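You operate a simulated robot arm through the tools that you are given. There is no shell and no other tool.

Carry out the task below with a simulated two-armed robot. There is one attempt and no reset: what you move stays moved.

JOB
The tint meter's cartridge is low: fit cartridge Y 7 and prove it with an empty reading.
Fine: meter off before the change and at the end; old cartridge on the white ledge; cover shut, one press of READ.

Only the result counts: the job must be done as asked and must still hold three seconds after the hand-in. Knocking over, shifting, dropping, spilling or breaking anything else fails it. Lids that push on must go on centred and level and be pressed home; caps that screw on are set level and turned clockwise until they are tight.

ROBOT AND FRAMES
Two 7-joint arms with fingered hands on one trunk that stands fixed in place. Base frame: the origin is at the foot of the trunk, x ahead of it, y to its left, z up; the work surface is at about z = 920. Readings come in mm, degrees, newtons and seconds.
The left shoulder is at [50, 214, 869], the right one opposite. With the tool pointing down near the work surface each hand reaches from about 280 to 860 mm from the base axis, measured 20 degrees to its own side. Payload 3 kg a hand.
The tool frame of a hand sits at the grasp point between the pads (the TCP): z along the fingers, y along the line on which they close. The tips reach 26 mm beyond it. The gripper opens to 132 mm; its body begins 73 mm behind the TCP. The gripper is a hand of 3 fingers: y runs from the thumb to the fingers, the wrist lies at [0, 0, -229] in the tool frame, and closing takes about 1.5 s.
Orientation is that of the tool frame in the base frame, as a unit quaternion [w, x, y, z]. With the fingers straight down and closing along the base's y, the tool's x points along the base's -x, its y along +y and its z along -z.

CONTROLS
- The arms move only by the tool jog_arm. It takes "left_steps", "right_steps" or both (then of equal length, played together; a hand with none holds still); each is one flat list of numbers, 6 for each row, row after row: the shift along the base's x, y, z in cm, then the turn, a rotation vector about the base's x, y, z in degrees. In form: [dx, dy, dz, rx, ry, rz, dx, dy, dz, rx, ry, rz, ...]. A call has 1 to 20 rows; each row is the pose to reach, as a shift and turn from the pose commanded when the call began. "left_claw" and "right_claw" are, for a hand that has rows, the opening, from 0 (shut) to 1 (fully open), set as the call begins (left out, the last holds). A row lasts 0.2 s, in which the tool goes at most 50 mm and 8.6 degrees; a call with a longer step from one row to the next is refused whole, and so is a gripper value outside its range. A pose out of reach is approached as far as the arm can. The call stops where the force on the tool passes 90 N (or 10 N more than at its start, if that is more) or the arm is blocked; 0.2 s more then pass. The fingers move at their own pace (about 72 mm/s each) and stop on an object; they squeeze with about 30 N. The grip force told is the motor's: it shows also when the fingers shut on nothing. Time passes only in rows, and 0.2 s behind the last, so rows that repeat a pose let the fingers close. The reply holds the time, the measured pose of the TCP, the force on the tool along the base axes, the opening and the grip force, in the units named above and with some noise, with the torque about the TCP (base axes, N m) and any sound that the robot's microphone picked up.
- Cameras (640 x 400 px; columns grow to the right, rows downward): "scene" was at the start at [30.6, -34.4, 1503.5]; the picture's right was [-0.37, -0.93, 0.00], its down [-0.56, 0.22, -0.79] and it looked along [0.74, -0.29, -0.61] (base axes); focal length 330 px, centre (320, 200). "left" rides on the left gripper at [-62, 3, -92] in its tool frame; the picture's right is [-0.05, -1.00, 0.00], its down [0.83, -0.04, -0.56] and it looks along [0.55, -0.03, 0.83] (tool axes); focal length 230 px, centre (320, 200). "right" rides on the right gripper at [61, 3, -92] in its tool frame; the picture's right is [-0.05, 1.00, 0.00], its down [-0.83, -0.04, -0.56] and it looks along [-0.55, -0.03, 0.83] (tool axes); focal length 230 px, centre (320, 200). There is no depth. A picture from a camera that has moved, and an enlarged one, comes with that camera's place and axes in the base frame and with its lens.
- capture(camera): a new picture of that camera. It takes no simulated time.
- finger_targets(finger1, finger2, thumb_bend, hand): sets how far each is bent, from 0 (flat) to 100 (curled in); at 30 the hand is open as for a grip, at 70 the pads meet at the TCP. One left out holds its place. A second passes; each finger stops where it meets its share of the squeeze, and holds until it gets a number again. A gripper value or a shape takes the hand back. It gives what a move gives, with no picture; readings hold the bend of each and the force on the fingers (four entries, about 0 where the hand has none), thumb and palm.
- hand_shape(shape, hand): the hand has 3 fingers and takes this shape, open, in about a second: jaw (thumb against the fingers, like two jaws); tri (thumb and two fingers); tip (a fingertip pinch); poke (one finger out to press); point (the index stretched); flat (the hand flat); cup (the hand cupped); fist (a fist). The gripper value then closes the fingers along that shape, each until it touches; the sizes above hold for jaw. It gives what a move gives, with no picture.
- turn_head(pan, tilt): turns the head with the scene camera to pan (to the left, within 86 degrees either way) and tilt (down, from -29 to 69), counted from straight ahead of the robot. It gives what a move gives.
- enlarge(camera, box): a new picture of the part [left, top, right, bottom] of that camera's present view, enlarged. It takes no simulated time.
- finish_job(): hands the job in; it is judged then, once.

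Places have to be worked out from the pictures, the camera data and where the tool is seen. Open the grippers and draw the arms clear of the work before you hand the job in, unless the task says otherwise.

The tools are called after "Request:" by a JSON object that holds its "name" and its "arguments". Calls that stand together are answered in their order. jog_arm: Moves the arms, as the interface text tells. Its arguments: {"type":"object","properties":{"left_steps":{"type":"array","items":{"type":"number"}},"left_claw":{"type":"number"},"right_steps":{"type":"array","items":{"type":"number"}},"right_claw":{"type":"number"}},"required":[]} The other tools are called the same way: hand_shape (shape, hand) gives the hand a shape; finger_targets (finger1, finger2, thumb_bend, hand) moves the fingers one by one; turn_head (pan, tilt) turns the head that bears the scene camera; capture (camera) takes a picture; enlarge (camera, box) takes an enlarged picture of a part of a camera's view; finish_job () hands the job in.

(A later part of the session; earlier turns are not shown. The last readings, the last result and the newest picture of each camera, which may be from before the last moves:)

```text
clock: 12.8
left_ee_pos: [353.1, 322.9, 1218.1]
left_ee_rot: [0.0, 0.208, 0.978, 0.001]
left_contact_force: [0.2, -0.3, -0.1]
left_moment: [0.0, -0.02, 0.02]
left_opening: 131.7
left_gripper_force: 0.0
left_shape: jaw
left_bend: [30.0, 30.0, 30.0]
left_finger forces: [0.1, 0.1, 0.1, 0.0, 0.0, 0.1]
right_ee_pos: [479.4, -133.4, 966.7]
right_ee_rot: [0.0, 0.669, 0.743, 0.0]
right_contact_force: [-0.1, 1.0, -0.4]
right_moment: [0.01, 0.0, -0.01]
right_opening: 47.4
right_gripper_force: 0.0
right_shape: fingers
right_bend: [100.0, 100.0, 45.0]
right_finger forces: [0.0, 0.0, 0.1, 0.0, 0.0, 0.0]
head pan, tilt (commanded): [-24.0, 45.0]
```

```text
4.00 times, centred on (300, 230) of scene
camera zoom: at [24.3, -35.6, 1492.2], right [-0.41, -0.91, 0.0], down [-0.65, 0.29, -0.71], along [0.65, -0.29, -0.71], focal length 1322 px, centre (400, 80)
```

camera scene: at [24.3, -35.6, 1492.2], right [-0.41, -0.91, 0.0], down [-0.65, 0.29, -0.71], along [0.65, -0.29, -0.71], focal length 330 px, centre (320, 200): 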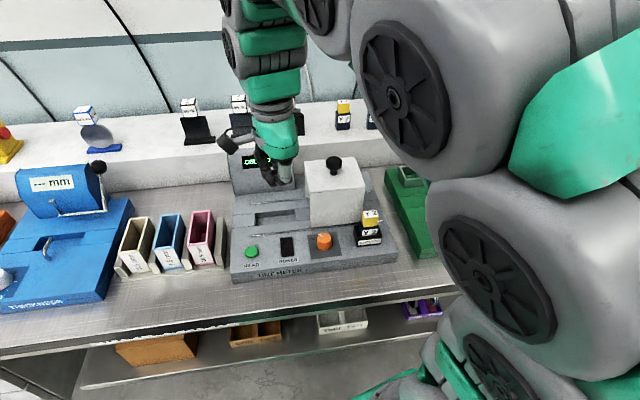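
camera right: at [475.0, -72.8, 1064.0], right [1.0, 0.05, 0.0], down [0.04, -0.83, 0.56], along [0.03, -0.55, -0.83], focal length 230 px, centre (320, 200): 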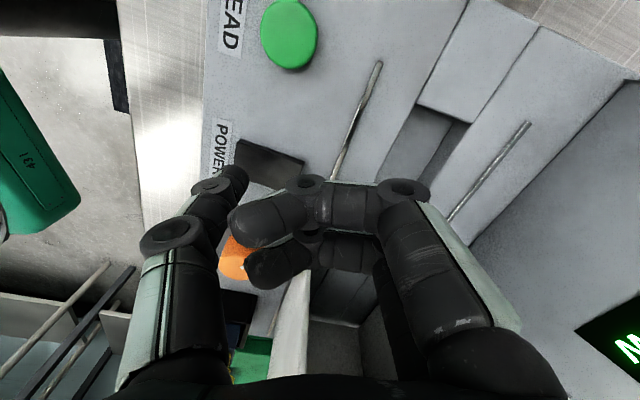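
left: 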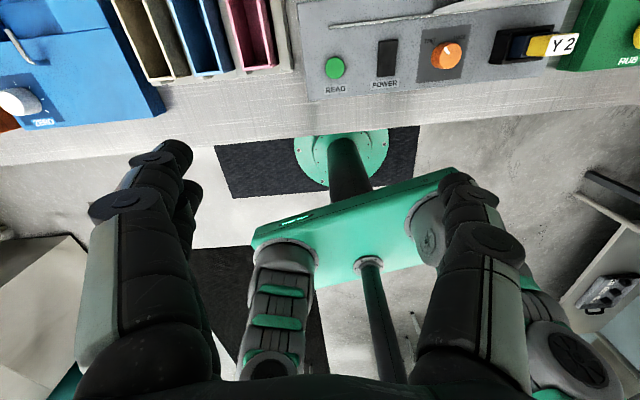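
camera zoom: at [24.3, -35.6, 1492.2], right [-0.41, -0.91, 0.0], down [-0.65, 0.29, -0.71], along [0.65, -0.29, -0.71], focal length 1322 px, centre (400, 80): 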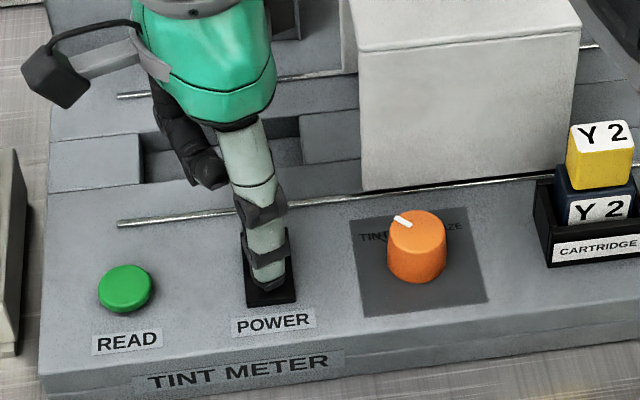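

No force yet at TCP z 966.7. I continue in 2 mm steps.

Request:
{"name": "jog_arm", "arguments": {"right_steps": [0, 0, -0.2, 0, 0, 0, 0, 0, -0.4, 0, 0, 0, 0, 0, -0.5, 0, 0, 0]}}

Request:
{"name": "enlarge", "arguments": {"camera": "right", "box": [180, 120, 340, 220]}}

```text
clock: 13.6
left_ee_pos: [352.6, 322.8, 1217.7]
left_ee_rot: [0.0, 0.209, 0.978, 0.001]
left_contact_force: [0.7, 0.4, -0.1]
left_moment: [0.01, -0.03, 0.04]
left_opening: 132.0
left_gripper_force: 0.0
left_shape: jaw
left_bend: [30.0, 30.0, 30.0]
left_finger forces: [0.0, 0.1, 0.0, 0.0, 0.1, 0.0]
right_ee_pos: [479.9, -133.7, 961.2]
right_ee_rot: [0.0, 0.669, 0.744, 0.0]
right_contact_force: [-0.6, -0.3, 0.5]
right_moment: [0.03, 0.01, -0.01]
right_opening: 47.4
right_gripper_force: 0.1
right_shape: fingers
right_bend: [100.0, 100.0, 45.0]
right_finger forces: [0.0, 0.1, 0.1, 0.1, 0.1, 0.0]
head pan, tilt (commanded): [-24.0, 45.0]
```

```text
4.00 times, centred on (260, 170) of right
camera zoom: at [476.4, -72.2, 1053.1], right [1.0, 0.05, 0.0], down [0.04, -0.83, 0.56], along [0.03, -0.55, -0.83], focal length 920 px, centre (560, 320)
```

zoom: 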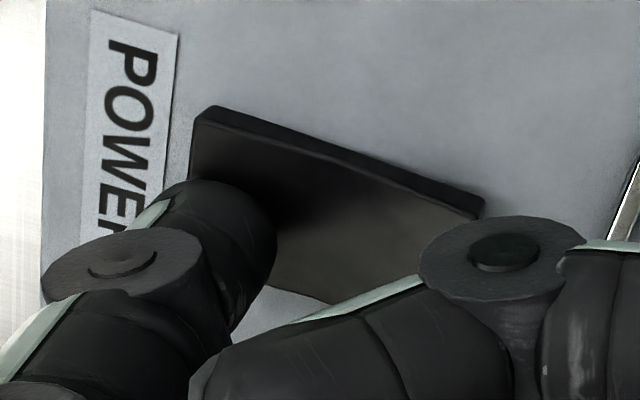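

The rocker's side face looks thicker at the near end, so the near end seems to be the raised one — the right one to press. I continue down in small steps.

Request:
{"name": "jog_arm", "arguments": {"right_steps": [0, 0, -0.15, 0, 0, 0, 0, 0, -0.3, 0, 0, 0, 0, 0, -0.3, 0, 0, 0]}}

Request:
{"name": "capture", "arguments": {"camera": "right"}}

```text
clock: 14.4
left_ee_pos: [353.4, 322.3, 1219.0]
left_ee_rot: [0.0, 0.208, 0.978, 0.0]
left_contact_force: [0.1, -0.5, -0.3]
left_moment: [-0.01, 0.02, -0.01]
left_opening: 131.8
left_gripper_force: 0.0
left_shape: jaw
left_bend: [30.0, 30.0, 30.0]
left_finger forces: [0.0, 0.0, 0.0, 0.0, 0.1, 0.0]
right_ee_pos: [479.9, -133.2, 957.9]
right_ee_rot: [0.0, 0.67, 0.743, 0.001]
right_contact_force: [1.7, -2.3, 10.4]
right_moment: [-0.15, 0.53, 0.12]
right_opening: 47.6
right_gripper_force: 5.1
right_shape: fingers
right_bend: [100.0, 100.0, 45.0]
right_finger forces: [0.0, 0.0, 0.0, 0.0, 10.4, 0.0]
head pan, tilt (commanded): [-24.0, 45.0]
```

```text
taken
camera right: at [476.0, -71.9, 1050.1], right [1.0, 0.05, 0.0], down [0.04, -0.83, 0.56], along [0.03, -0.55, -0.83], focal length 230 px, centre (320, 200)
```

right: 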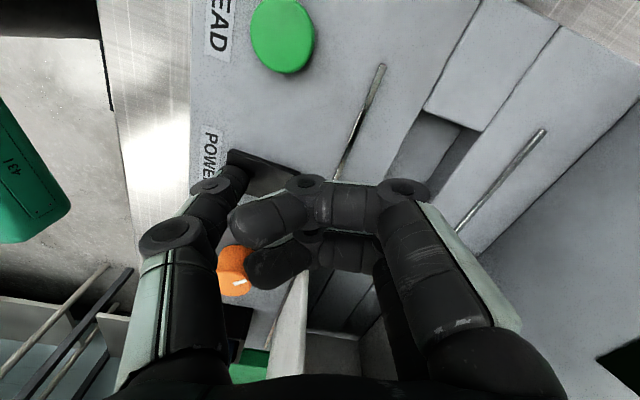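

Contact at about TCP z 958.5 with 10 N on the thumb. I press further down a few mm.

Request:
{"name": "jog_arm", "arguments": {"right_steps": [0, 0, -0.1, 0, 0, 0, 0, 0, -0.2, 0, 0, 0, 0, 0, -0.3, 0, 0, 0]}}

Request:
{"name": "enlarge", "arguments": {"camera": "right", "box": [180, 120, 340, 220]}}

Request:
{"name": "enlarge", "arguments": {"camera": "scene", "box": [220, 130, 380, 230]}}

```text
clock: 15.2
left_ee_pos: [353.3, 323.5, 1219.3]
left_ee_rot: [0.0, 0.208, 0.978, -0.001]
left_contact_force: [-0.2, 1.1, 0.6]
left_moment: [-0.04, -0.01, -0.01]
left_opening: 132.2
left_gripper_force: 0.1
left_shape: jaw
left_bend: [30.0, 30.0, 30.0]
left_finger forces: [0.0, 0.0, 0.0, 0.0, 0.0, 0.1]
right_ee_pos: [480.9, -133.8, 957.3]
right_ee_rot: [0.002, 0.669, 0.743, 0.002]
right_contact_force: [10.8, 3.2, 73.8]
right_moment: [-0.77, 3.78, -0.07]
right_opening: 46.8
right_gripper_force: 36.2
right_shape: fingers
right_bend: [100.0, 100.0, 48.0]
right_finger forces: [0.1, 0.1, 0.0, 0.1, 71.0, 0.1]
head pan, tilt (commanded): [-24.0, 45.0]
```

```text
4.00 times, centred on (260, 170) of right
camera zoom: at [476.3, -71.8, 1048.8], right [1.0, 0.05, 0.01], down [0.04, -0.83, 0.56], along [0.03, -0.55, -0.83], focal length 920 px, centre (560, 320)
```

zoom: 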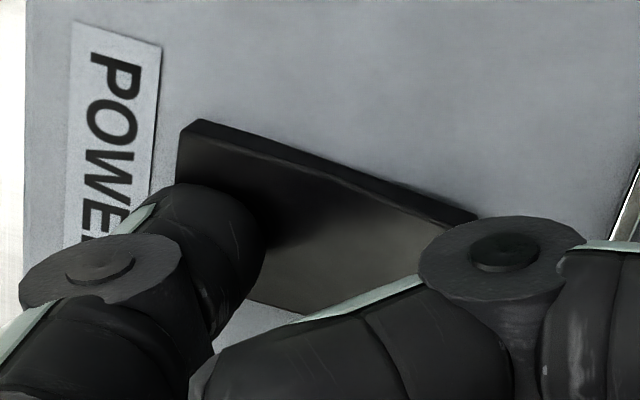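

```text
4.00 times, centred on (300, 180) of scene
camera zoom: at [23.9, -35.3, 1492.3], right [-0.41, -0.91, 0.0], down [-0.65, 0.29, -0.71], along [0.65, -0.29, -0.71], focal length 1322 px, centre (400, 280)
```

zoom: 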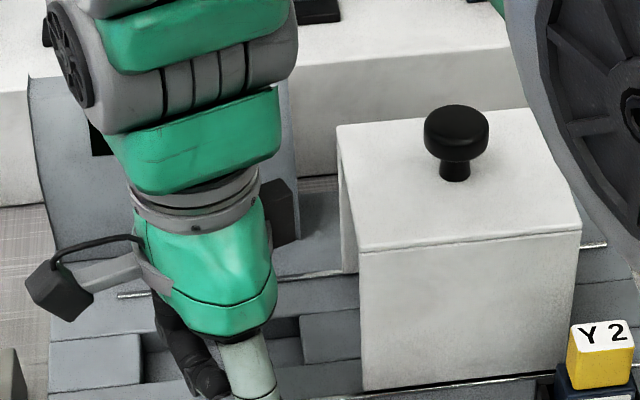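

The force jumped to 74 N without the rocker giving way, so the near end is the end already down. I back off and check the display and rocker.

Request:
{"name": "jog_arm", "arguments": {"right_steps": [0, 0, 0.5, 0, 0, 0, 0, 0, 1.5, 0, 0, 0, 0, 0, 3, 0, 0, 0, 0, 0, 5, 0, 0, 0]}}

Request:
{"name": "capture", "arguments": {"camera": "right"}}

Request:
{"name": "enlarge", "arguments": {"camera": "scene", "box": [220, 130, 380, 230]}}

```text
clock: 16.2
left_ee_pos: [353.0, 321.9, 1218.8]
left_ee_rot: [0.0, 0.207, 0.978, 0.0]
left_contact_force: [-0.1, 0.0, -0.1]
left_moment: [0.0, -0.04, -0.01]
left_opening: 131.9
left_gripper_force: 0.1
left_shape: jaw
left_bend: [30.0, 30.0, 30.0]
left_finger forces: [0.0, 0.0, 0.0, 0.0, 0.0, 0.0]
right_ee_pos: [480.4, -131.6, 1007.5]
right_ee_rot: [0.001, 0.669, 0.743, 0.001]
right_contact_force: [0.1, 0.1, -0.5]
right_moment: [0.04, 0.03, 0.01]
right_opening: 47.5
right_gripper_force: 0.1
right_shape: fingers
right_bend: [100.0, 100.0, 45.0]
right_finger forces: [0.0, 0.0, 0.0, 0.0, 0.0, 0.0]
head pan, tilt (commanded): [-24.0, 45.0]
```

```text
taken
camera right: at [476.3, -70.7, 1098.2], right [1.0, 0.05, 0.0], down [0.04, -0.83, 0.56], along [0.03, -0.55, -0.83], focal length 230 px, centre (320, 200)
```

right: 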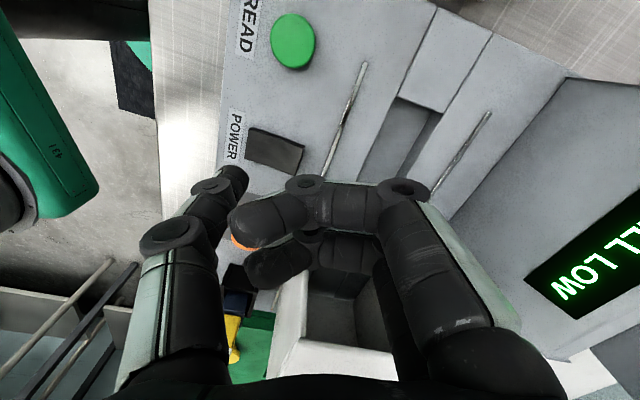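

```text
4.00 times, centred on (300, 180) of scene
camera zoom: at [24.3, -35.6, 1492.2], right [-0.41, -0.91, 0.0], down [-0.65, 0.29, -0.71], along [0.65, -0.29, -0.71], focal length 1322 px, centre (400, 280)
```

zoom: 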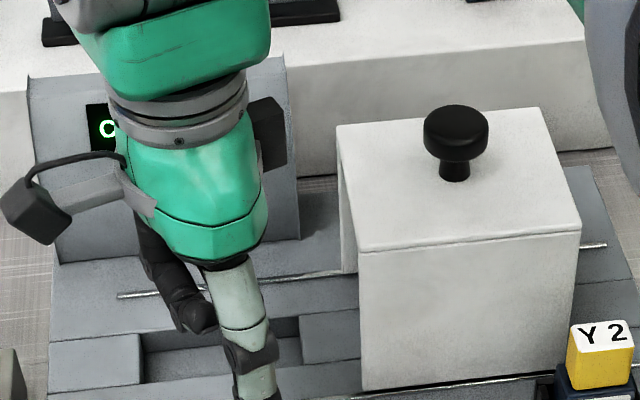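

The display still says LOW, so the state is unchanged. I shift over the far end of the rocker (contact around (455,-146)) and descend to just above it.

Request:
{"name": "jog_arm", "arguments": {"right_steps": [2.7, -0.85, 0, 0, 0, 0, 2.7, -0.85, -2, 0, 0, 0, 2.7, -0.85, -3.5, 0, 0, 0, 2.7, -0.85, -4.2, 0, 0, 0, 2.7, -0.85, -4.2, 0, 0, 0]}}

Request:
{"name": "enlarge", "arguments": {"camera": "right", "box": [180, 120, 340, 220]}}

Request:
{"name": "enlarge", "arguments": {"camera": "scene", "box": [220, 180, 380, 280]}}

```text
clock: 17.4
left_ee_pos: [353.9, 323.3, 1217.8]
left_ee_rot: [-0.001, 0.208, 0.978, 0.001]
left_contact_force: [-0.9, -0.1, -0.2]
left_moment: [0.02, 0.01, -0.02]
left_opening: 131.7
left_gripper_force: 0.0
left_shape: jaw
left_bend: [30.0, 30.0, 30.0]
left_finger forces: [0.0, 0.0, 0.1, 0.0, 0.0, 0.0]
right_ee_pos: [506.1, -141.0, 962.8]
right_ee_rot: [-0.001, 0.669, 0.743, 0.001]
right_contact_force: [0.0, -0.4, 0.1]
right_moment: [0.0, -0.01, 0.02]
right_opening: 47.6
right_gripper_force: 0.1
right_shape: fingers
right_bend: [100.0, 100.0, 45.0]
right_finger forces: [0.0, 0.1, 0.0, 0.1, 0.0, 0.1]
head pan, tilt (commanded): [-24.0, 45.0]
```

```text
4.00 times, centred on (260, 170) of right
camera zoom: at [503.0, -80.3, 1055.2], right [1.0, 0.05, 0.0], down [0.04, -0.83, 0.56], along [0.03, -0.55, -0.83], focal length 920 px, centre (560, 320)
```

zoom: 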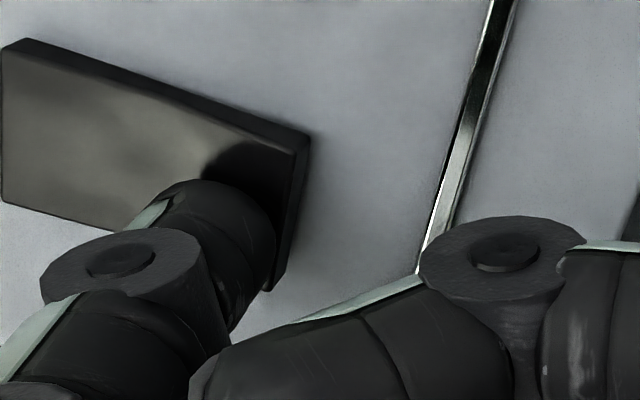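

```text
4.00 times, centred on (300, 230) of scene
camera zoom: at [24.3, -35.6, 1492.2], right [-0.41, -0.91, 0.0], down [-0.65, 0.29, -0.71], along [0.65, -0.29, -0.71], focal length 1322 px, centre (400, 80)
```

zoom: 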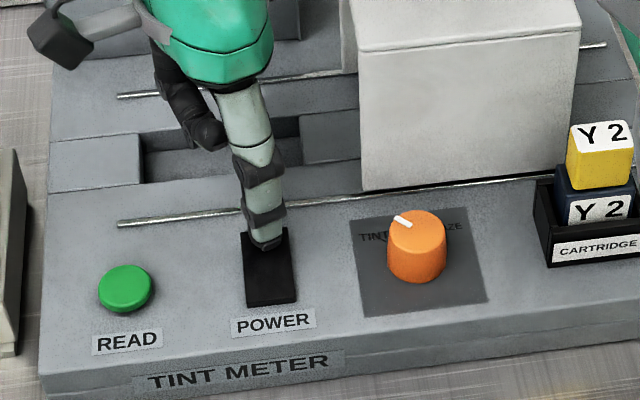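

The tip now hangs over the rocker's far end. I step down gently and watch the force.

Request:
{"name": "jog_arm", "arguments": {"right_steps": [0, 0, -0.15, 0, 0, 0, 0, 0, -0.3, 0, 0, 0, 0, 0, -0.4, 0, 0, 0]}}

Request:
{"name": "capture", "arguments": {"camera": "right"}}

```text
clock: 18.2
left_ee_pos: [353.1, 322.5, 1219.4]
left_ee_rot: [0.0, 0.208, 0.978, 0.0]
left_contact_force: [-0.8, -0.9, -0.2]
left_moment: [0.04, 0.01, 0.01]
left_opening: 132.0
left_gripper_force: 0.0
left_shape: jaw
left_bend: [30.0, 30.0, 30.0]
left_finger forces: [0.0, 0.1, 0.1, 0.0, 0.0, 0.1]
right_ee_pos: [507.1, -141.3, 959.4]
right_ee_rot: [0.0, 0.669, 0.743, 0.0]
right_contact_force: [0.8, -0.1, 8.1]
right_moment: [0.0, 0.36, -0.02]
right_opening: 47.6
right_gripper_force: 3.3
right_shape: fingers
right_bend: [100.0, 100.0, 45.0]
right_finger forces: [0.1, 0.1, 0.0, 0.0, 7.2, 0.0]
head pan, tilt (commanded): [-24.0, 45.0]
```

```text
taken
camera right: at [503.1, -80.5, 1051.8], right [1.0, 0.05, 0.0], down [0.04, -0.83, 0.56], along [0.03, -0.55, -0.83], focal length 230 px, centre (320, 200)
```

right: 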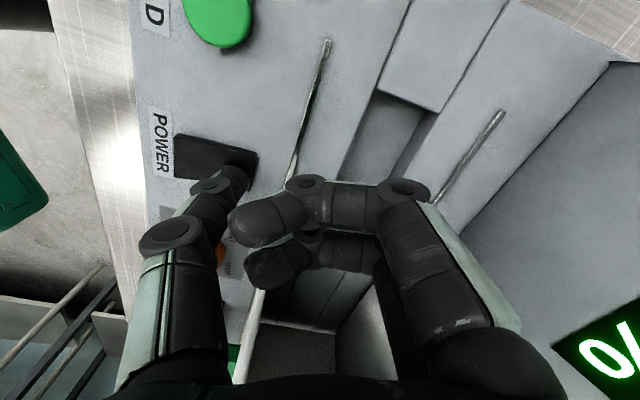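

Contact at 8 N — and the display characters visible at the right edge seem different. I zoom in before pressing further.

Request:
{"name": "enlarge", "arguments": {"camera": "right", "box": [540, 300, 640, 400]}}

Request:
{"name": "enlarge", "arguments": {"camera": "scene", "box": [220, 130, 380, 230]}}

Request:
{"name": "enlarge", "arguments": {"camera": "right", "box": [140, 100, 300, 200]}}

```text
4.00 times, centred on (590, 350) of right
camera zoom: at [503.1, -80.5, 1051.8], right [1.0, 0.05, 0.0], down [0.04, -0.83, 0.56], along [0.03, -0.55, -0.83], focal length 920 px, centre (-760, -400)
```

zoom: 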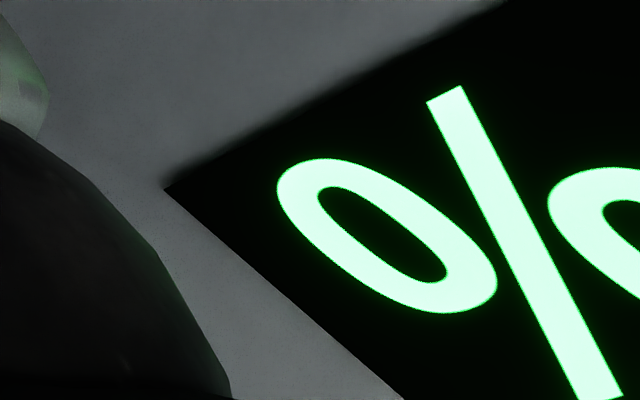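

```text
4.00 times, centred on (300, 180) of scene
camera zoom: at [24.2, -35.6, 1492.2], right [-0.41, -0.91, 0.0], down [-0.65, 0.29, -0.71], along [0.65, -0.29, -0.71], focal length 1322 px, centre (400, 280)
```

zoom: 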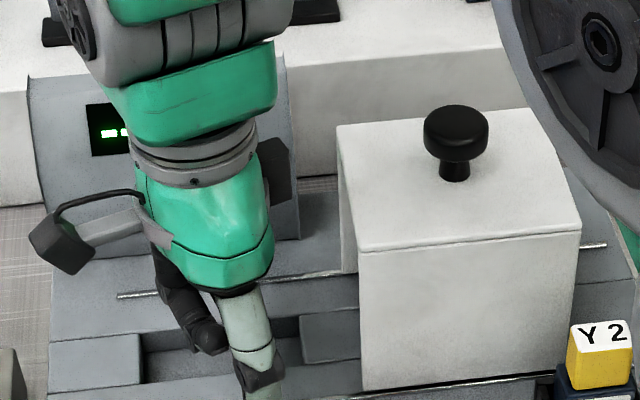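

```text
4.00 times, centred on (220, 150) of right
camera zoom: at [503.1, -80.5, 1051.8], right [1.0, 0.05, 0.0], down [0.04, -0.83, 0.56], along [0.03, -0.55, -0.83], focal length 920 px, centre (720, 400)
```

zoom: 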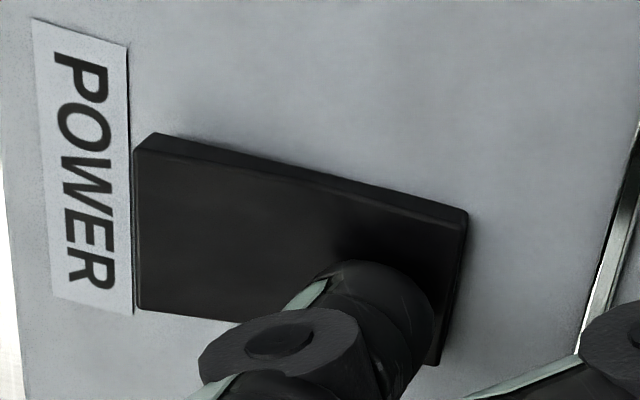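

The display now shows "-- %" instead of CELL LOW, so something has changed. I lift off slightly and look again.

Request:
{"name": "jog_arm", "arguments": {"right_steps": [0, 0, 0.5, 0, 0, 0, 0, 0, 1.5, 0, 0, 0, 0, 0, 3, 0, 0, 0, 0, 0, 5, 0, 0, 0, -2, 0, 8, 0, 0, 0]}}

Request:
{"name": "capture", "arguments": {"camera": "right"}}

Request:
{"name": "enlarge", "arguments": {"camera": "scene", "box": [220, 130, 380, 230]}}

```text
clock: 19.4
left_ee_pos: [353.1, 323.0, 1218.3]
left_ee_rot: [-0.001, 0.208, 0.978, 0.0]
left_contact_force: [1.1, 1.2, -0.4]
left_moment: [0.02, -0.04, 0.02]
left_opening: 132.1
left_gripper_force: 0.0
left_shape: jaw
left_bend: [30.0, 30.0, 30.0]
left_finger forces: [0.0, 0.0, 0.1, 0.0, 0.0, 0.0]
right_ee_pos: [488.5, -143.2, 1038.2]
right_ee_rot: [0.0, 0.669, 0.743, 0.001]
right_contact_force: [-0.8, 0.2, -0.1]
right_moment: [-0.01, -0.01, 0.01]
right_opening: 47.4
right_gripper_force: 0.1
right_shape: fingers
right_bend: [100.0, 100.0, 45.0]
right_finger forces: [0.0, 0.0, 0.0, 0.0, 0.0, 0.0]
head pan, tilt (commanded): [-24.0, 45.0]
```

```text
taken
camera right: at [484.0, -81.4, 1130.9], right [1.0, 0.05, 0.0], down [0.04, -0.83, 0.56], along [0.03, -0.55, -0.83], focal length 230 px, centre (320, 200)
```

right: 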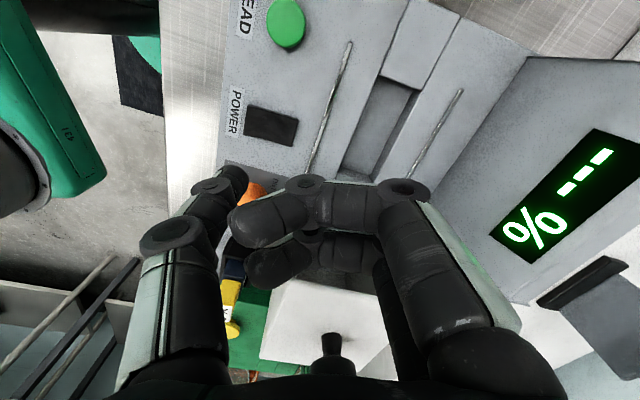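

```text
4.00 times, centred on (300, 180) of scene
camera zoom: at [24.3, -35.6, 1492.2], right [-0.41, -0.91, 0.0], down [-0.65, 0.29, -0.71], along [0.65, -0.29, -0.71], focal length 1322 px, centre (400, 280)
```

zoom: 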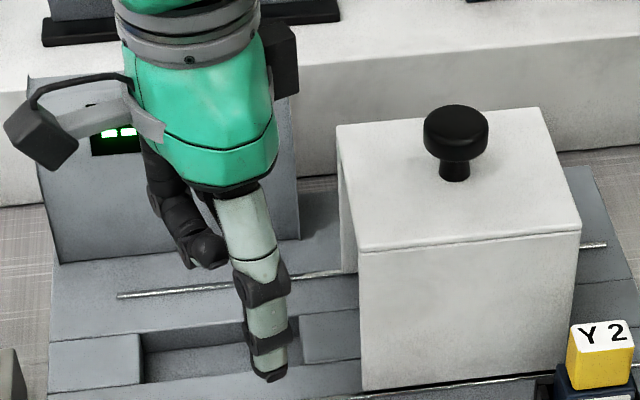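

Display holds at "-- %". I zoom on the rocker to compare its tilt with before.

Request:
{"name": "enlarge", "arguments": {"camera": "right", "box": [220, 90, 316, 150]}}

Request:
{"name": "enlarge", "arguments": {"camera": "scene", "box": [268, 230, 308, 255]}}

```text
6.67 times, centred on (268, 120) of right
camera zoom: at [484.0, -81.4, 1130.9], right [1.0, 0.05, 0.0], down [0.04, -0.83, 0.56], along [0.03, -0.55, -0.83], focal length 1534 px, centre (667, 733)
```

zoom: 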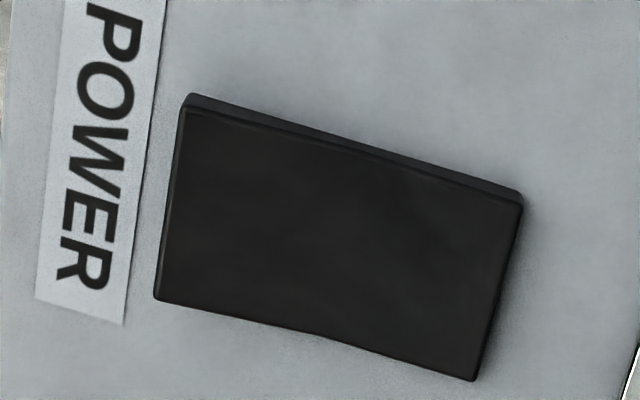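

```text
16.00 times, centred on (288, 242) of scene
camera zoom: at [24.3, -35.6, 1492.2], right [-0.41, -0.91, 0.0], down [-0.65, 0.29, -0.71], along [0.65, -0.29, -0.71], focal length 5286 px, centre (832, -480)
```

zoom: 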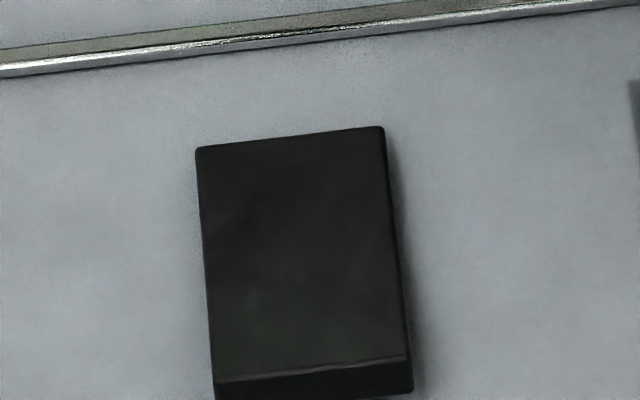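

The rocker has flipped: its far end is now down, near end up. I move the hand aside to see the display and wait a few seconds to see whether its state settles.

Request:
{"name": "jog_arm", "arguments": {"right_steps": [-1, -2, 3, 0, 0, 0, -3, -5, 6, 0, 0, 0, -5, -9, 9, 0, 0, 0, -7, -13, 11, 0, 0, 0, -7, -16, 12, 0, 0, 0, -7, -16, 12, 0, 0, 0, -7, -16, 12, 0, 0, 0, -7, -16, 12, 0, 0, 0, -7, -16, 12, 0, 0, 0, -7, -16, 12, 0, 0, 0, -7, -16, 12, 0, 0, 0, -7, -16, 12, 0, 0, 0, -7, -16, 12, 0, 0, 0, -7, -16, 12, 0, 0, 0, -7, -16, 12, 0, 0, 0]}}

Request:
{"name": "capture", "arguments": {"camera": "scene"}}

Request:
{"name": "enlarge", "arguments": {"camera": "scene", "box": [220, 130, 380, 230]}}

```text
refused: row 3 steps farther than a row can; nothing moved
```

```text
taken
camera scene: at [24.3, -35.6, 1492.2], right [-0.41, -0.91, 0.0], down [-0.65, 0.29, -0.71], along [0.65, -0.29, -0.71], focal length 330 px, centre (320, 200)
```

scene: 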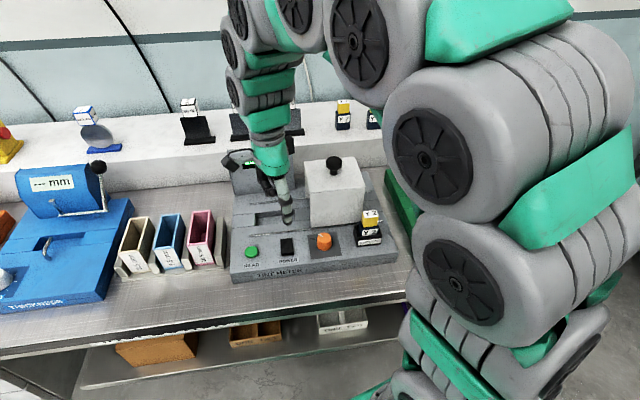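

```text
4.00 times, centred on (300, 180) of scene
camera zoom: at [24.3, -35.6, 1492.2], right [-0.41, -0.91, 0.0], down [-0.65, 0.29, -0.71], along [0.65, -0.29, -0.71], focal length 1322 px, centre (400, 280)
```

zoom: 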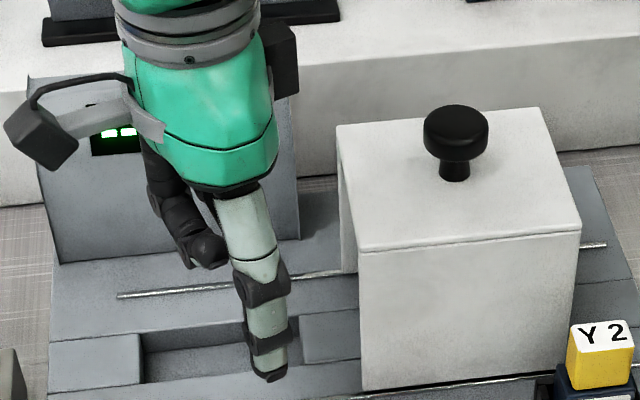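

That was refused for step size. I use smaller steps: up first, then back toward the robot, then wait.

Request:
{"name": "jog_arm", "arguments": {"right_steps": [-1, 0, 4, 0, 0, 0, -3, 0, 8, 0, 0, 0, -6, -1, 11, 0, 0, 0, -9, -2, 13, 0, 0, 0, -12, -4, 14, 0, 0, 0, -14, -7, 14, 0, 0, 0, -14, -10, 14, 0, 0, 0, -14, -10, 14, 0, 0, 0, -14, -10, 14, 0, 0, 0, -14, -10, 14, 0, 0, 0, -14, -10, 14, 0, 0, 0, -14, -10, 14, 0, 0, 0, -14, -10, 14, 0, 0, 0, -14, -10, 14, 0, 0, 0, -14, -10, 14, 0, 0, 0, -14, -10, 14, 0, 0, 0]}}

Request:
{"name": "capture", "arguments": {"camera": "scene"}}

Request:
{"name": "capture", "arguments": {"camera": "right"}}

```text
clock: 22.8
left_ee_pos: [353.0, 323.1, 1218.2]
left_ee_rot: [0.0, 0.208, 0.978, 0.0]
left_contact_force: [-0.1, -0.2, -0.7]
left_moment: [0.01, 0.0, -0.01]
left_opening: 132.0
left_gripper_force: 0.1
left_shape: jaw
left_bend: [30.0, 30.0, 30.0]
left_finger forces: [0.1, 0.0, 0.0, 0.0, 0.0, 0.0]
right_ee_pos: [346.1, -242.9, 1177.9]
right_ee_rot: [0.0, 0.669, 0.744, 0.0]
right_contact_force: [0.4, 0.5, -1.1]
right_moment: [0.0, -0.01, 0.0]
right_opening: 47.4
right_gripper_force: 0.0
right_shape: fingers
right_bend: [100.0, 100.0, 45.0]
right_finger forces: [0.0, 0.0, 0.0, 0.0, 0.0, 0.0]
head pan, tilt (commanded): [-24.0, 45.0]
```

```text
taken
camera scene: at [24.3, -35.6, 1492.2], right [-0.41, -0.91, 0.0], down [-0.65, 0.29, -0.71], along [0.65, -0.29, -0.71], focal length 330 px, centre (320, 200)
```

scene: 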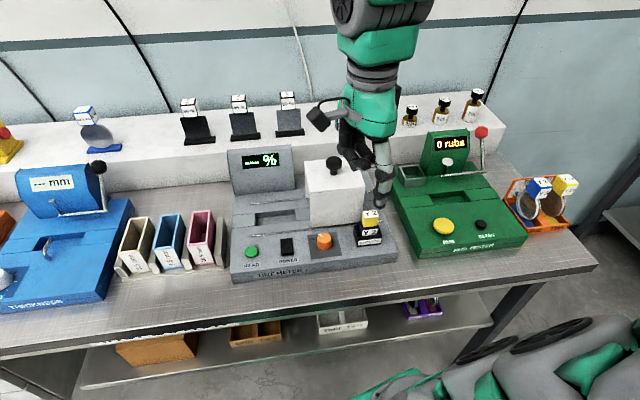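

```text
taken
camera right: at [342.2, -181.4, 1269.9], right [1.0, 0.05, 0.0], down [0.04, -0.83, 0.56], along [0.03, -0.55, -0.83], focal length 230 px, centre (320, 200)
```

right: 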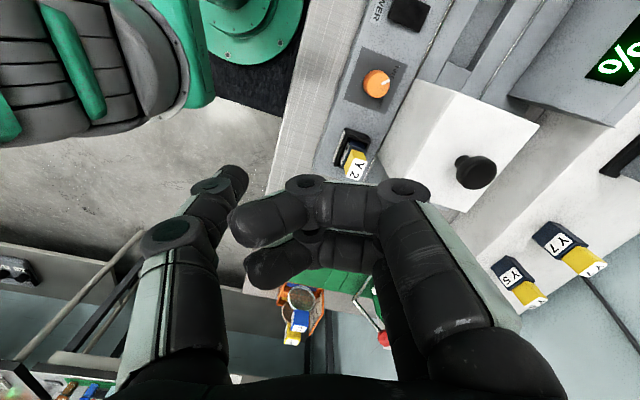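

The display stays at "-- %" with the far end down, while near end down gave "CELL LOW". To tell which side is off, I flip the rocker back once and watch the display; I return over the near end.

Request:
{"name": "jog_arm", "arguments": {"right_steps": [0, 3, 0, 0, 0, 0, 2, 6, 0, 0, 0, 0, 5, 8, -1, 0, 0, 0, 8, 9, -3, 0, 0, 0, 11, 10, -6, 0, 0, 0, 12.6, 10.7, -10, 0, 0, 0, 13.6, 10.9, -14, 0, 0, 0, 13.6, 10.9, -18, 0, 0, 0, 13.6, 10.9, -20.5, 0, 0, 0, 13.6, 10.9, -20.5, 0, 0, 0]}}

Request:
{"name": "enlarge", "arguments": {"camera": "scene", "box": [220, 180, 380, 280]}}

```text
clock: 25.0
left_ee_pos: [353.1, 321.6, 1218.6]
left_ee_rot: [-0.001, 0.209, 0.978, 0.0]
left_contact_force: [-0.3, -0.1, 0.1]
left_moment: [0.0, -0.03, 0.01]
left_opening: 131.9
left_gripper_force: 0.0
left_shape: jaw
left_bend: [30.0, 30.0, 30.0]
left_finger forces: [0.0, 0.0, 0.1, 0.0, 0.0, 0.0]
right_ee_pos: [479.7, -133.3, 972.3]
right_ee_rot: [-0.001, 0.669, 0.743, 0.0]
right_contact_force: [0.6, 0.5, -0.6]
right_moment: [0.04, 0.01, -0.01]
right_opening: 47.7
right_gripper_force: 0.0
right_shape: fingers
right_bend: [100.0, 100.0, 45.0]
right_finger forces: [0.0, 0.0, 0.0, 0.0, 0.0, 0.1]
head pan, tilt (commanded): [-24.0, 45.0]
```

```text
4.00 times, centred on (300, 230) of scene
camera zoom: at [24.3, -35.6, 1492.2], right [-0.41, -0.91, 0.0], down [-0.65, 0.29, -0.71], along [0.65, -0.29, -0.71], focal length 1322 px, centre (400, 80)
```

zoom: 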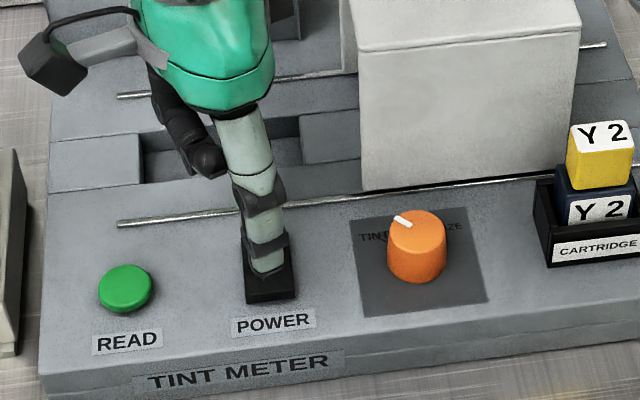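

The tip is above the raised near end. I press down in small steps to TCP z ≈ 959.5 and then lift away again.

Request:
{"name": "jog_arm", "arguments": {"right_steps": [0.3, 0, -0.4, 0, 0, 0, 0.3, 0, -0.7, 0, 0, 0, 0.3, 0, -0.9, 0, 0, 0, 0.3, 0, -1.1, 0, 0, 0, 0.3, 0, -1.25, 0, 0, 0]}}

Request:
{"name": "capture", "arguments": {"camera": "right"}}

```text
clock: 26.2
left_ee_pos: [352.7, 323.6, 1218.7]
left_ee_rot: [0.0, 0.208, 0.978, 0.0]
left_contact_force: [0.3, 0.0, 0.3]
left_moment: [-0.01, -0.02, 0.02]
left_opening: 131.9
left_gripper_force: 0.1
left_shape: jaw
left_bend: [30.0, 30.0, 30.0]
left_finger forces: [0.1, 0.0, 0.1, 0.0, 0.0, 0.0]
right_ee_pos: [485.6, -133.7, 960.8]
right_ee_rot: [0.0, 0.669, 0.743, 0.0]
right_contact_force: [0.3, 0.2, 0.3]
right_moment: [0.02, 0.06, -0.01]
right_opening: 47.8
right_gripper_force: 0.3
right_shape: fingers
right_bend: [100.0, 100.0, 45.0]
right_finger forces: [0.0, 0.0, 0.0, 0.0, 0.9, 0.0]
head pan, tilt (commanded): [-24.0, 45.0]
```

```text
taken
camera right: at [481.8, -72.5, 1053.7], right [1.0, 0.05, 0.0], down [0.04, -0.83, 0.56], along [0.03, -0.55, -0.83], focal length 230 px, centre (320, 200)
```

right: 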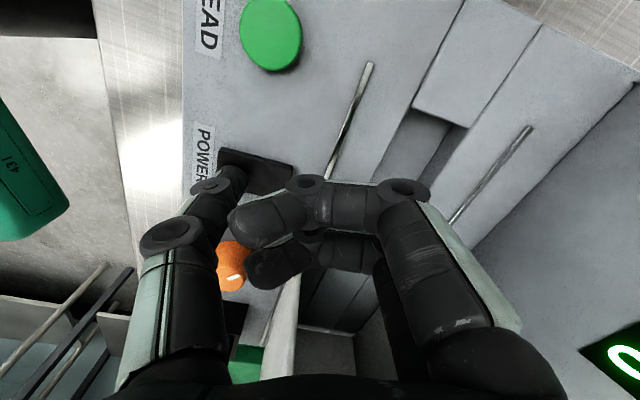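

Just touching (0.9 N), display still with the "%". I press 2–3 mm more.

Request:
{"name": "jog_arm", "arguments": {"right_steps": [0, 0, -0.1, 0, 0, 0, 0, 0, -0.2, 0, 0, 0, 0, 0, -0.2, 0, 0, 0]}}

Request:
{"name": "enlarge", "arguments": {"camera": "right", "box": [560, 300, 640, 400]}}

Request:
{"name": "enlarge", "arguments": {"camera": "scene", "box": [220, 130, 380, 230]}}

```text
clock: 27.0
left_ee_pos: [353.1, 322.9, 1219.0]
left_ee_rot: [0.0, 0.208, 0.978, 0.0]
left_contact_force: [0.2, 0.8, -0.1]
left_moment: [0.0, 0.03, 0.01]
left_opening: 132.0
left_gripper_force: 0.0
left_shape: jaw
left_bend: [30.0, 30.0, 30.0]
left_finger forces: [0.1, 0.0, 0.0, 0.1, 0.0, 0.0]
right_ee_pos: [484.9, -133.4, 959.2]
right_ee_rot: [-0.001, 0.669, 0.743, 0.001]
right_contact_force: [0.0, 0.5, -0.3]
right_moment: [-0.01, 0.02, -0.03]
right_opening: 47.8
right_gripper_force: 0.1
right_shape: fingers
right_bend: [100.0, 100.0, 45.0]
right_finger forces: [0.0, 0.0, 0.0, 0.0, 0.3, 0.1]
head pan, tilt (commanded): [-24.0, 45.0]
```

```text
4.00 times, centred on (600, 350) of right
camera zoom: at [481.7, -72.3, 1051.5], right [1.0, 0.05, 0.0], down [0.04, -0.83, 0.56], along [0.03, -0.55, -0.83], focal length 920 px, centre (-800, -400)
```

zoom: 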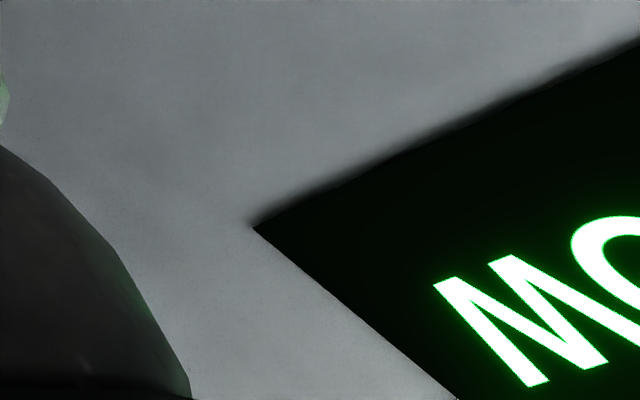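

```text
4.00 times, centred on (300, 180) of scene
camera zoom: at [24.3, -35.6, 1492.2], right [-0.41, -0.91, 0.0], down [-0.65, 0.29, -0.71], along [0.65, -0.29, -0.71], focal length 1322 px, centre (400, 280)
```

zoom: 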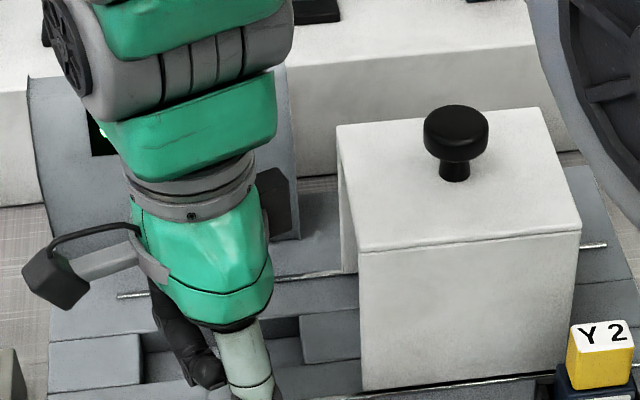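

With the near end down, "CELL LOW" is back: so near end down is ON (low-cell warning), far end down is OFF ("-- %", no reading). I lift, shift to the far end and press it to switch the meter off.

Request:
{"name": "jog_arm", "arguments": {"right_steps": [0, 0, 0.8, 0, 0, 0, 0, 0, 1.5, 0, 0, 0, 1.2, -0.4, 1.5, 0, 0, 0, 2.2, -0.75, 1.5, 0, 0, 0, 2.2, -0.75, 0.8, 0, 0, 0, 2.2, -0.75, 0.4, 0, 0, 0, 2.2, -0.75, 0.2, 0, 0, 0, 2.2, -0.75, 0.0, 0, 0, 0, 2.2, -0.75, -0.05, 0, 0, 0]}}

Request:
{"name": "enlarge", "arguments": {"camera": "right", "box": [540, 300, 640, 400]}}

```text
clock: 29.0
left_ee_pos: [352.3, 322.9, 1219.7]
left_ee_rot: [-0.001, 0.208, 0.978, -0.001]
left_contact_force: [-0.2, 0.0, -0.6]
left_moment: [0.02, 0.0, 0.01]
left_opening: 131.6
left_gripper_force: 0.0
left_shape: jaw
left_bend: [30.0, 30.0, 30.0]
left_finger forces: [0.0, 0.0, 0.0, 0.1, 0.0, 0.0]
right_ee_pos: [507.6, -139.7, 958.1]
right_ee_rot: [0.001, 0.669, 0.743, 0.001]
right_contact_force: [3.3, -0.5, 20.0]
right_moment: [-0.03, 1.03, 0.04]
right_opening: 47.6
right_gripper_force: 10.1
right_shape: fingers
right_bend: [100.0, 100.0, 45.0]
right_finger forces: [0.0, 0.1, 0.0, 0.0, 19.9, 0.1]
head pan, tilt (commanded): [-24.0, 45.0]
```

```text
4.00 times, centred on (590, 350) of right
camera zoom: at [503.3, -79.3, 1051.6], right [1.0, 0.05, 0.0], down [0.04, -0.83, 0.56], along [0.03, -0.55, -0.83], focal length 920 px, centre (-760, -400)
```

zoom: 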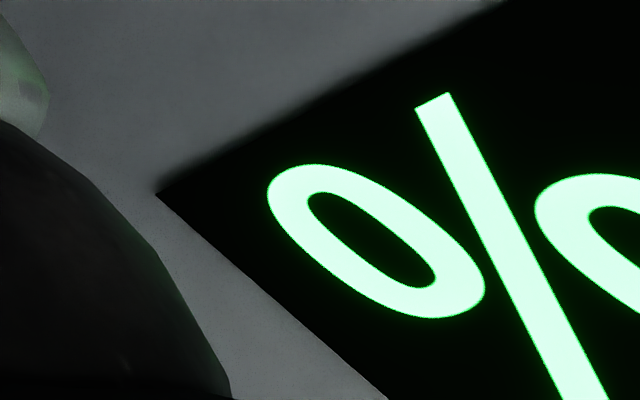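

The display again shows "-- %": meter off. I lift straight up, turn the hand back +69° so the fingers close along the bench's left–right line, and move above the cover's knob (estimated at (503,-281), top z ≈ 1063).

Request:
{"name": "jog_arm", "arguments": {"right_steps": [0, 0, 3, 0, 0, 0, 0, 0, 7.5, 0, 0, 0, -0.5, -1, 12, 0, 0, 7.5, -1, -3, 16, 0, 0, 15, -2, -5, 19, 0, 0, 22.5, -3, -7, 21, 0, 0, 30, -4, -9, 22, 0, 0, 38, -5, -11, 22, 0, 0, 46, -6, -12, 22, 0, 0, 54, -7, -13, 22, 0, 0, 62, -8, -14, 22, 0, 0, 69, -8, -14, 22, 0, 0, 69]}}

Request:
{"name": "hand_shape", "arguments": {"shape": "jaw", "hand": "right"}}

Request:
{"name": "capture", "arguments": {"camera": "right"}}

Request:
{"name": "capture", "arguments": {"camera": "scene"}}

```text
clock: 31.6
left_ee_pos: [353.5, 321.8, 1219.0]
left_ee_rot: [0.0, 0.208, 0.978, -0.001]
left_contact_force: [0.1, -1.1, 0.3]
left_moment: [-0.01, 0.0, 0.0]
left_opening: 131.7
left_gripper_force: 0.0
left_shape: jaw
left_bend: [30.0, 30.0, 30.0]
left_finger forces: [0.0, 0.0, 0.1, 0.1, 0.0, 0.0]
right_ee_pos: [427.6, -281.2, 1177.7]
right_ee_rot: [-0.001, 0.129, 0.992, 0.0]
right_contact_force: [0.1, -0.5, -0.3]
right_moment: [-0.01, -0.01, -0.01]
right_opening: 48.0
right_gripper_force: 0.0
right_shape: fingers
right_bend: [100.0, 100.0, 45.0]
right_finger forces: [0.1, 0.0, 0.0, 0.1, 0.0, 0.0]
head pan, tilt (commanded): [-24.0, 45.0]
```

```text
clock: 32.5
left_ee_pos: [353.1, 322.2, 1217.5]
left_ee_rot: [0.0, 0.208, 0.978, 0.0]
left_contact_force: [-0.2, 0.1, -0.3]
left_moment: [0.0, 0.02, 0.03]
left_opening: 131.8
left_gripper_force: 0.0
left_shape: jaw
left_bend: [30.0, 30.0, 30.0]
left_finger forces: [0.1, 0.1, 0.1, 0.0, 0.1, 0.0]
right_ee_pos: [426.1, -281.3, 1178.3]
right_ee_rot: [-0.001, 0.131, 0.991, 0.0]
right_contact_force: [1.0, -0.3, -0.5]
right_moment: [-0.02, 0.06, 0.0]
right_opening: 132.1
right_gripper_force: 0.1
right_shape: jaw
right_bend: [30.0, 30.0, 30.0]
right_finger forces: [0.1, 0.1, 0.1, 0.0, 0.0, 0.0]
head pan, tilt (commanded): [-24.0, 45.0]
```

```text
taken
camera right: at [368.0, -263.1, 1270.6], right [0.31, 0.95, 0.0], down [0.79, -0.26, 0.56], along [0.53, -0.17, -0.83], focal length 230 px, centre (320, 200)
```

right: 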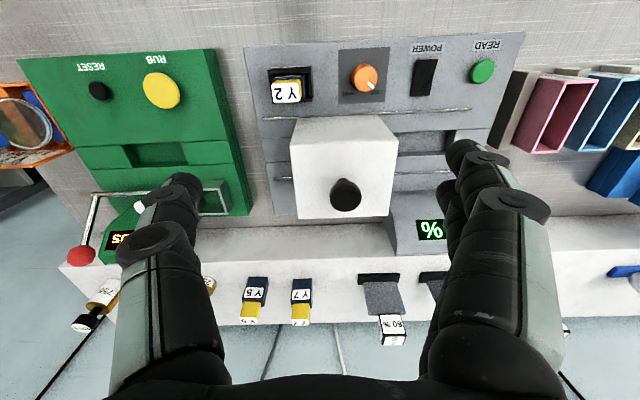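

```text
taken
camera scene: at [24.3, -35.6, 1492.2], right [-0.41, -0.91, 0.0], down [-0.65, 0.29, -0.71], along [0.65, -0.29, -0.71], focal length 330 px, centre (320, 200)
```

scene: 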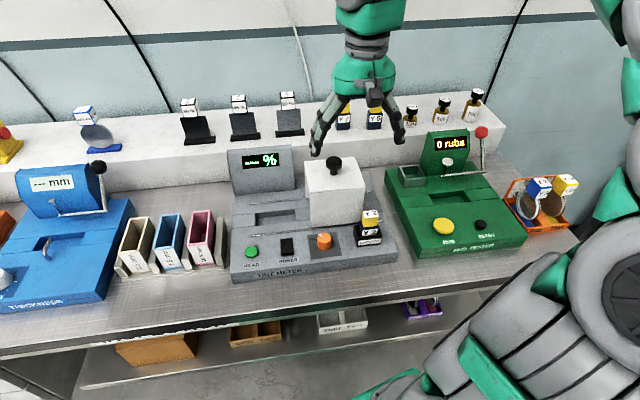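

Good view from above: meter, knob, both cartridges on the ledge, and the tool axes now match the bench. I enlarge for precise knob, Y 2 and Y 7 locations.

Request:
{"name": "enlarge", "arguments": {"camera": "right", "box": [260, 100, 420, 225]}}

Request:
{"name": "enlarge", "arguments": {"camera": "right", "box": [240, 40, 400, 140]}}

Request:
{"name": "enlarge", "arguments": {"camera": "right", "box": [200, 250, 360, 350]}}

Request:
{"name": "enlarge", "arguments": {"camera": "right", "box": [350, 60, 510, 160]}}

```text
3.20 times, centred on (340, 162) of right
camera zoom: at [368.0, -263.1, 1270.6], right [0.31, 0.95, 0.0], down [0.79, -0.26, 0.56], along [0.53, -0.17, -0.83], focal length 736 px, centre (256, 320)
```

zoom: 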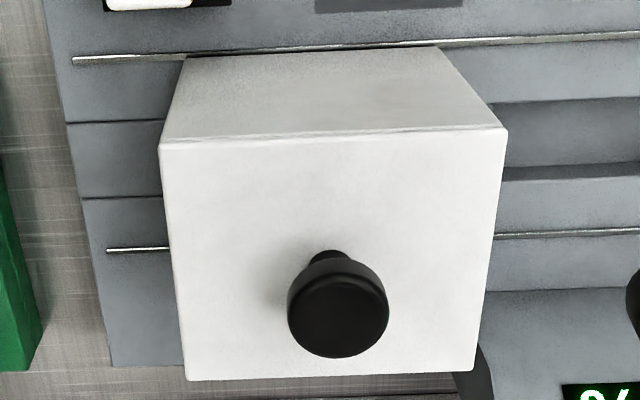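

```text
4.00 times, centred on (320, 90) of right
camera zoom: at [368.0, -263.1, 1270.6], right [0.31, 0.95, 0.0], down [0.79, -0.26, 0.56], along [0.53, -0.17, -0.83], focal length 920 px, centre (320, 640)
```

zoom: 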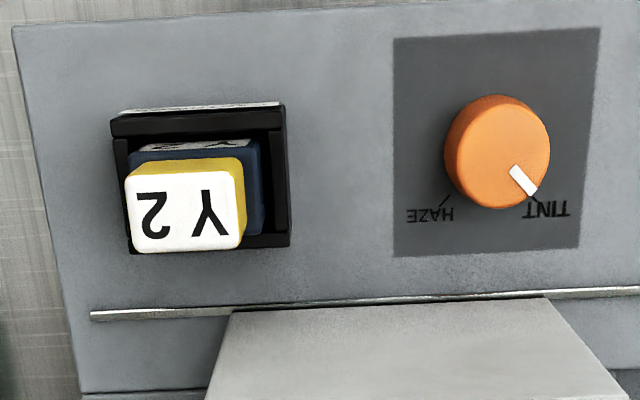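

```text
4.00 times, centred on (280, 300) of right
camera zoom: at [368.0, -263.1, 1270.6], right [0.31, 0.95, 0.0], down [0.79, -0.26, 0.56], along [0.53, -0.17, -0.83], focal length 920 px, centre (480, -200)
```

zoom: 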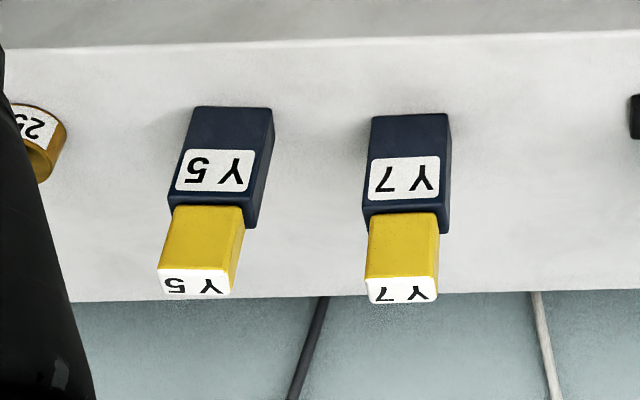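

```text
4.00 times, centred on (430, 110) of right
camera zoom: at [368.0, -263.1, 1270.6], right [0.31, 0.95, 0.0], down [0.79, -0.26, 0.56], along [0.53, -0.17, -0.83], focal length 920 px, centre (-120, 560)
```

zoom: 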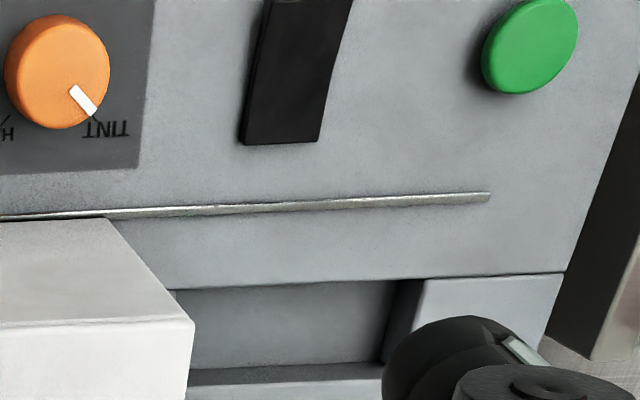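

Results: knob top ≈ (506,-280,1063) Ø34 mm; Y 2 head top ≈ (396.5,-311,1002), head 30 × 18.5 mm; Y 7 head ≈ (724,-413, top ~1064). I check finger spacing in the scene view before choosing the grasps.

Request:
{"name": "enlarge", "arguments": {"camera": "scene", "box": [290, 70, 418, 170]}}

Request:
{"name": "enlarge", "arguments": {"camera": "right", "box": [420, 120, 580, 220]}}

Request:
{"name": "enlarge", "arguments": {"camera": "right", "box": [90, 150, 250, 250]}}

```text
4.00 times, centred on (354, 120) of scene
camera zoom: at [24.3, -35.6, 1492.2], right [-0.41, -0.91, 0.0], down [-0.65, 0.29, -0.71], along [0.65, -0.29, -0.71], focal length 1322 px, centre (184, 520)
```

zoom: 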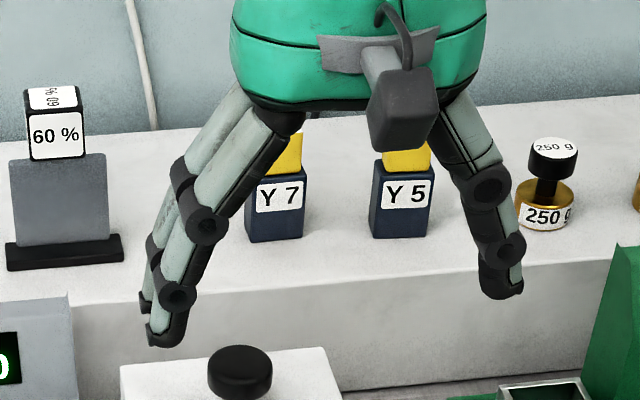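

```text
4.00 times, centred on (500, 170) of right
camera zoom: at [368.0, -263.1, 1270.6], right [0.31, 0.95, 0.0], down [0.79, -0.26, 0.56], along [0.53, -0.17, -0.83], focal length 920 px, centre (-400, 320)
```

zoom: 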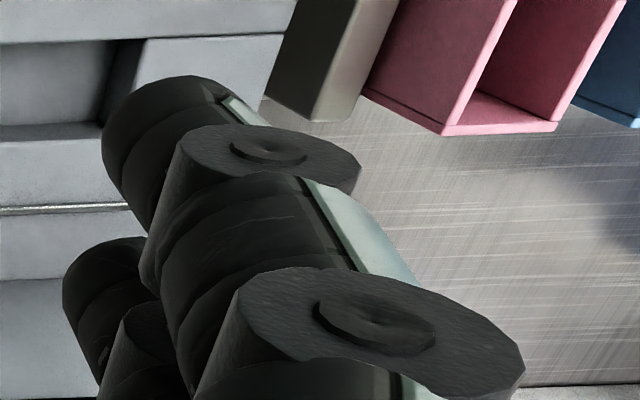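

```text
4.00 times, centred on (170, 200) of right
camera zoom: at [368.0, -263.1, 1270.6], right [0.31, 0.95, 0.0], down [0.79, -0.26, 0.56], along [0.53, -0.17, -0.83], focal length 920 px, centre (920, 200)
```

zoom: 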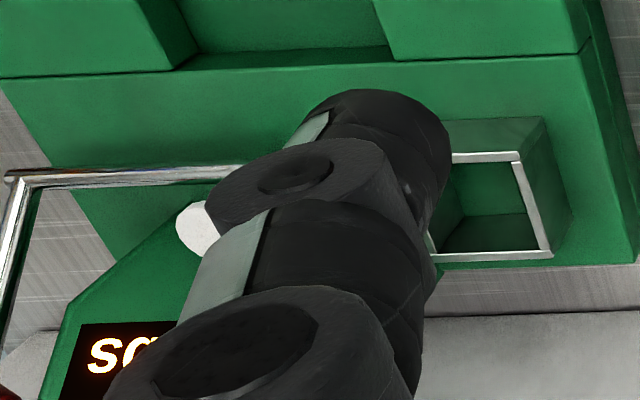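

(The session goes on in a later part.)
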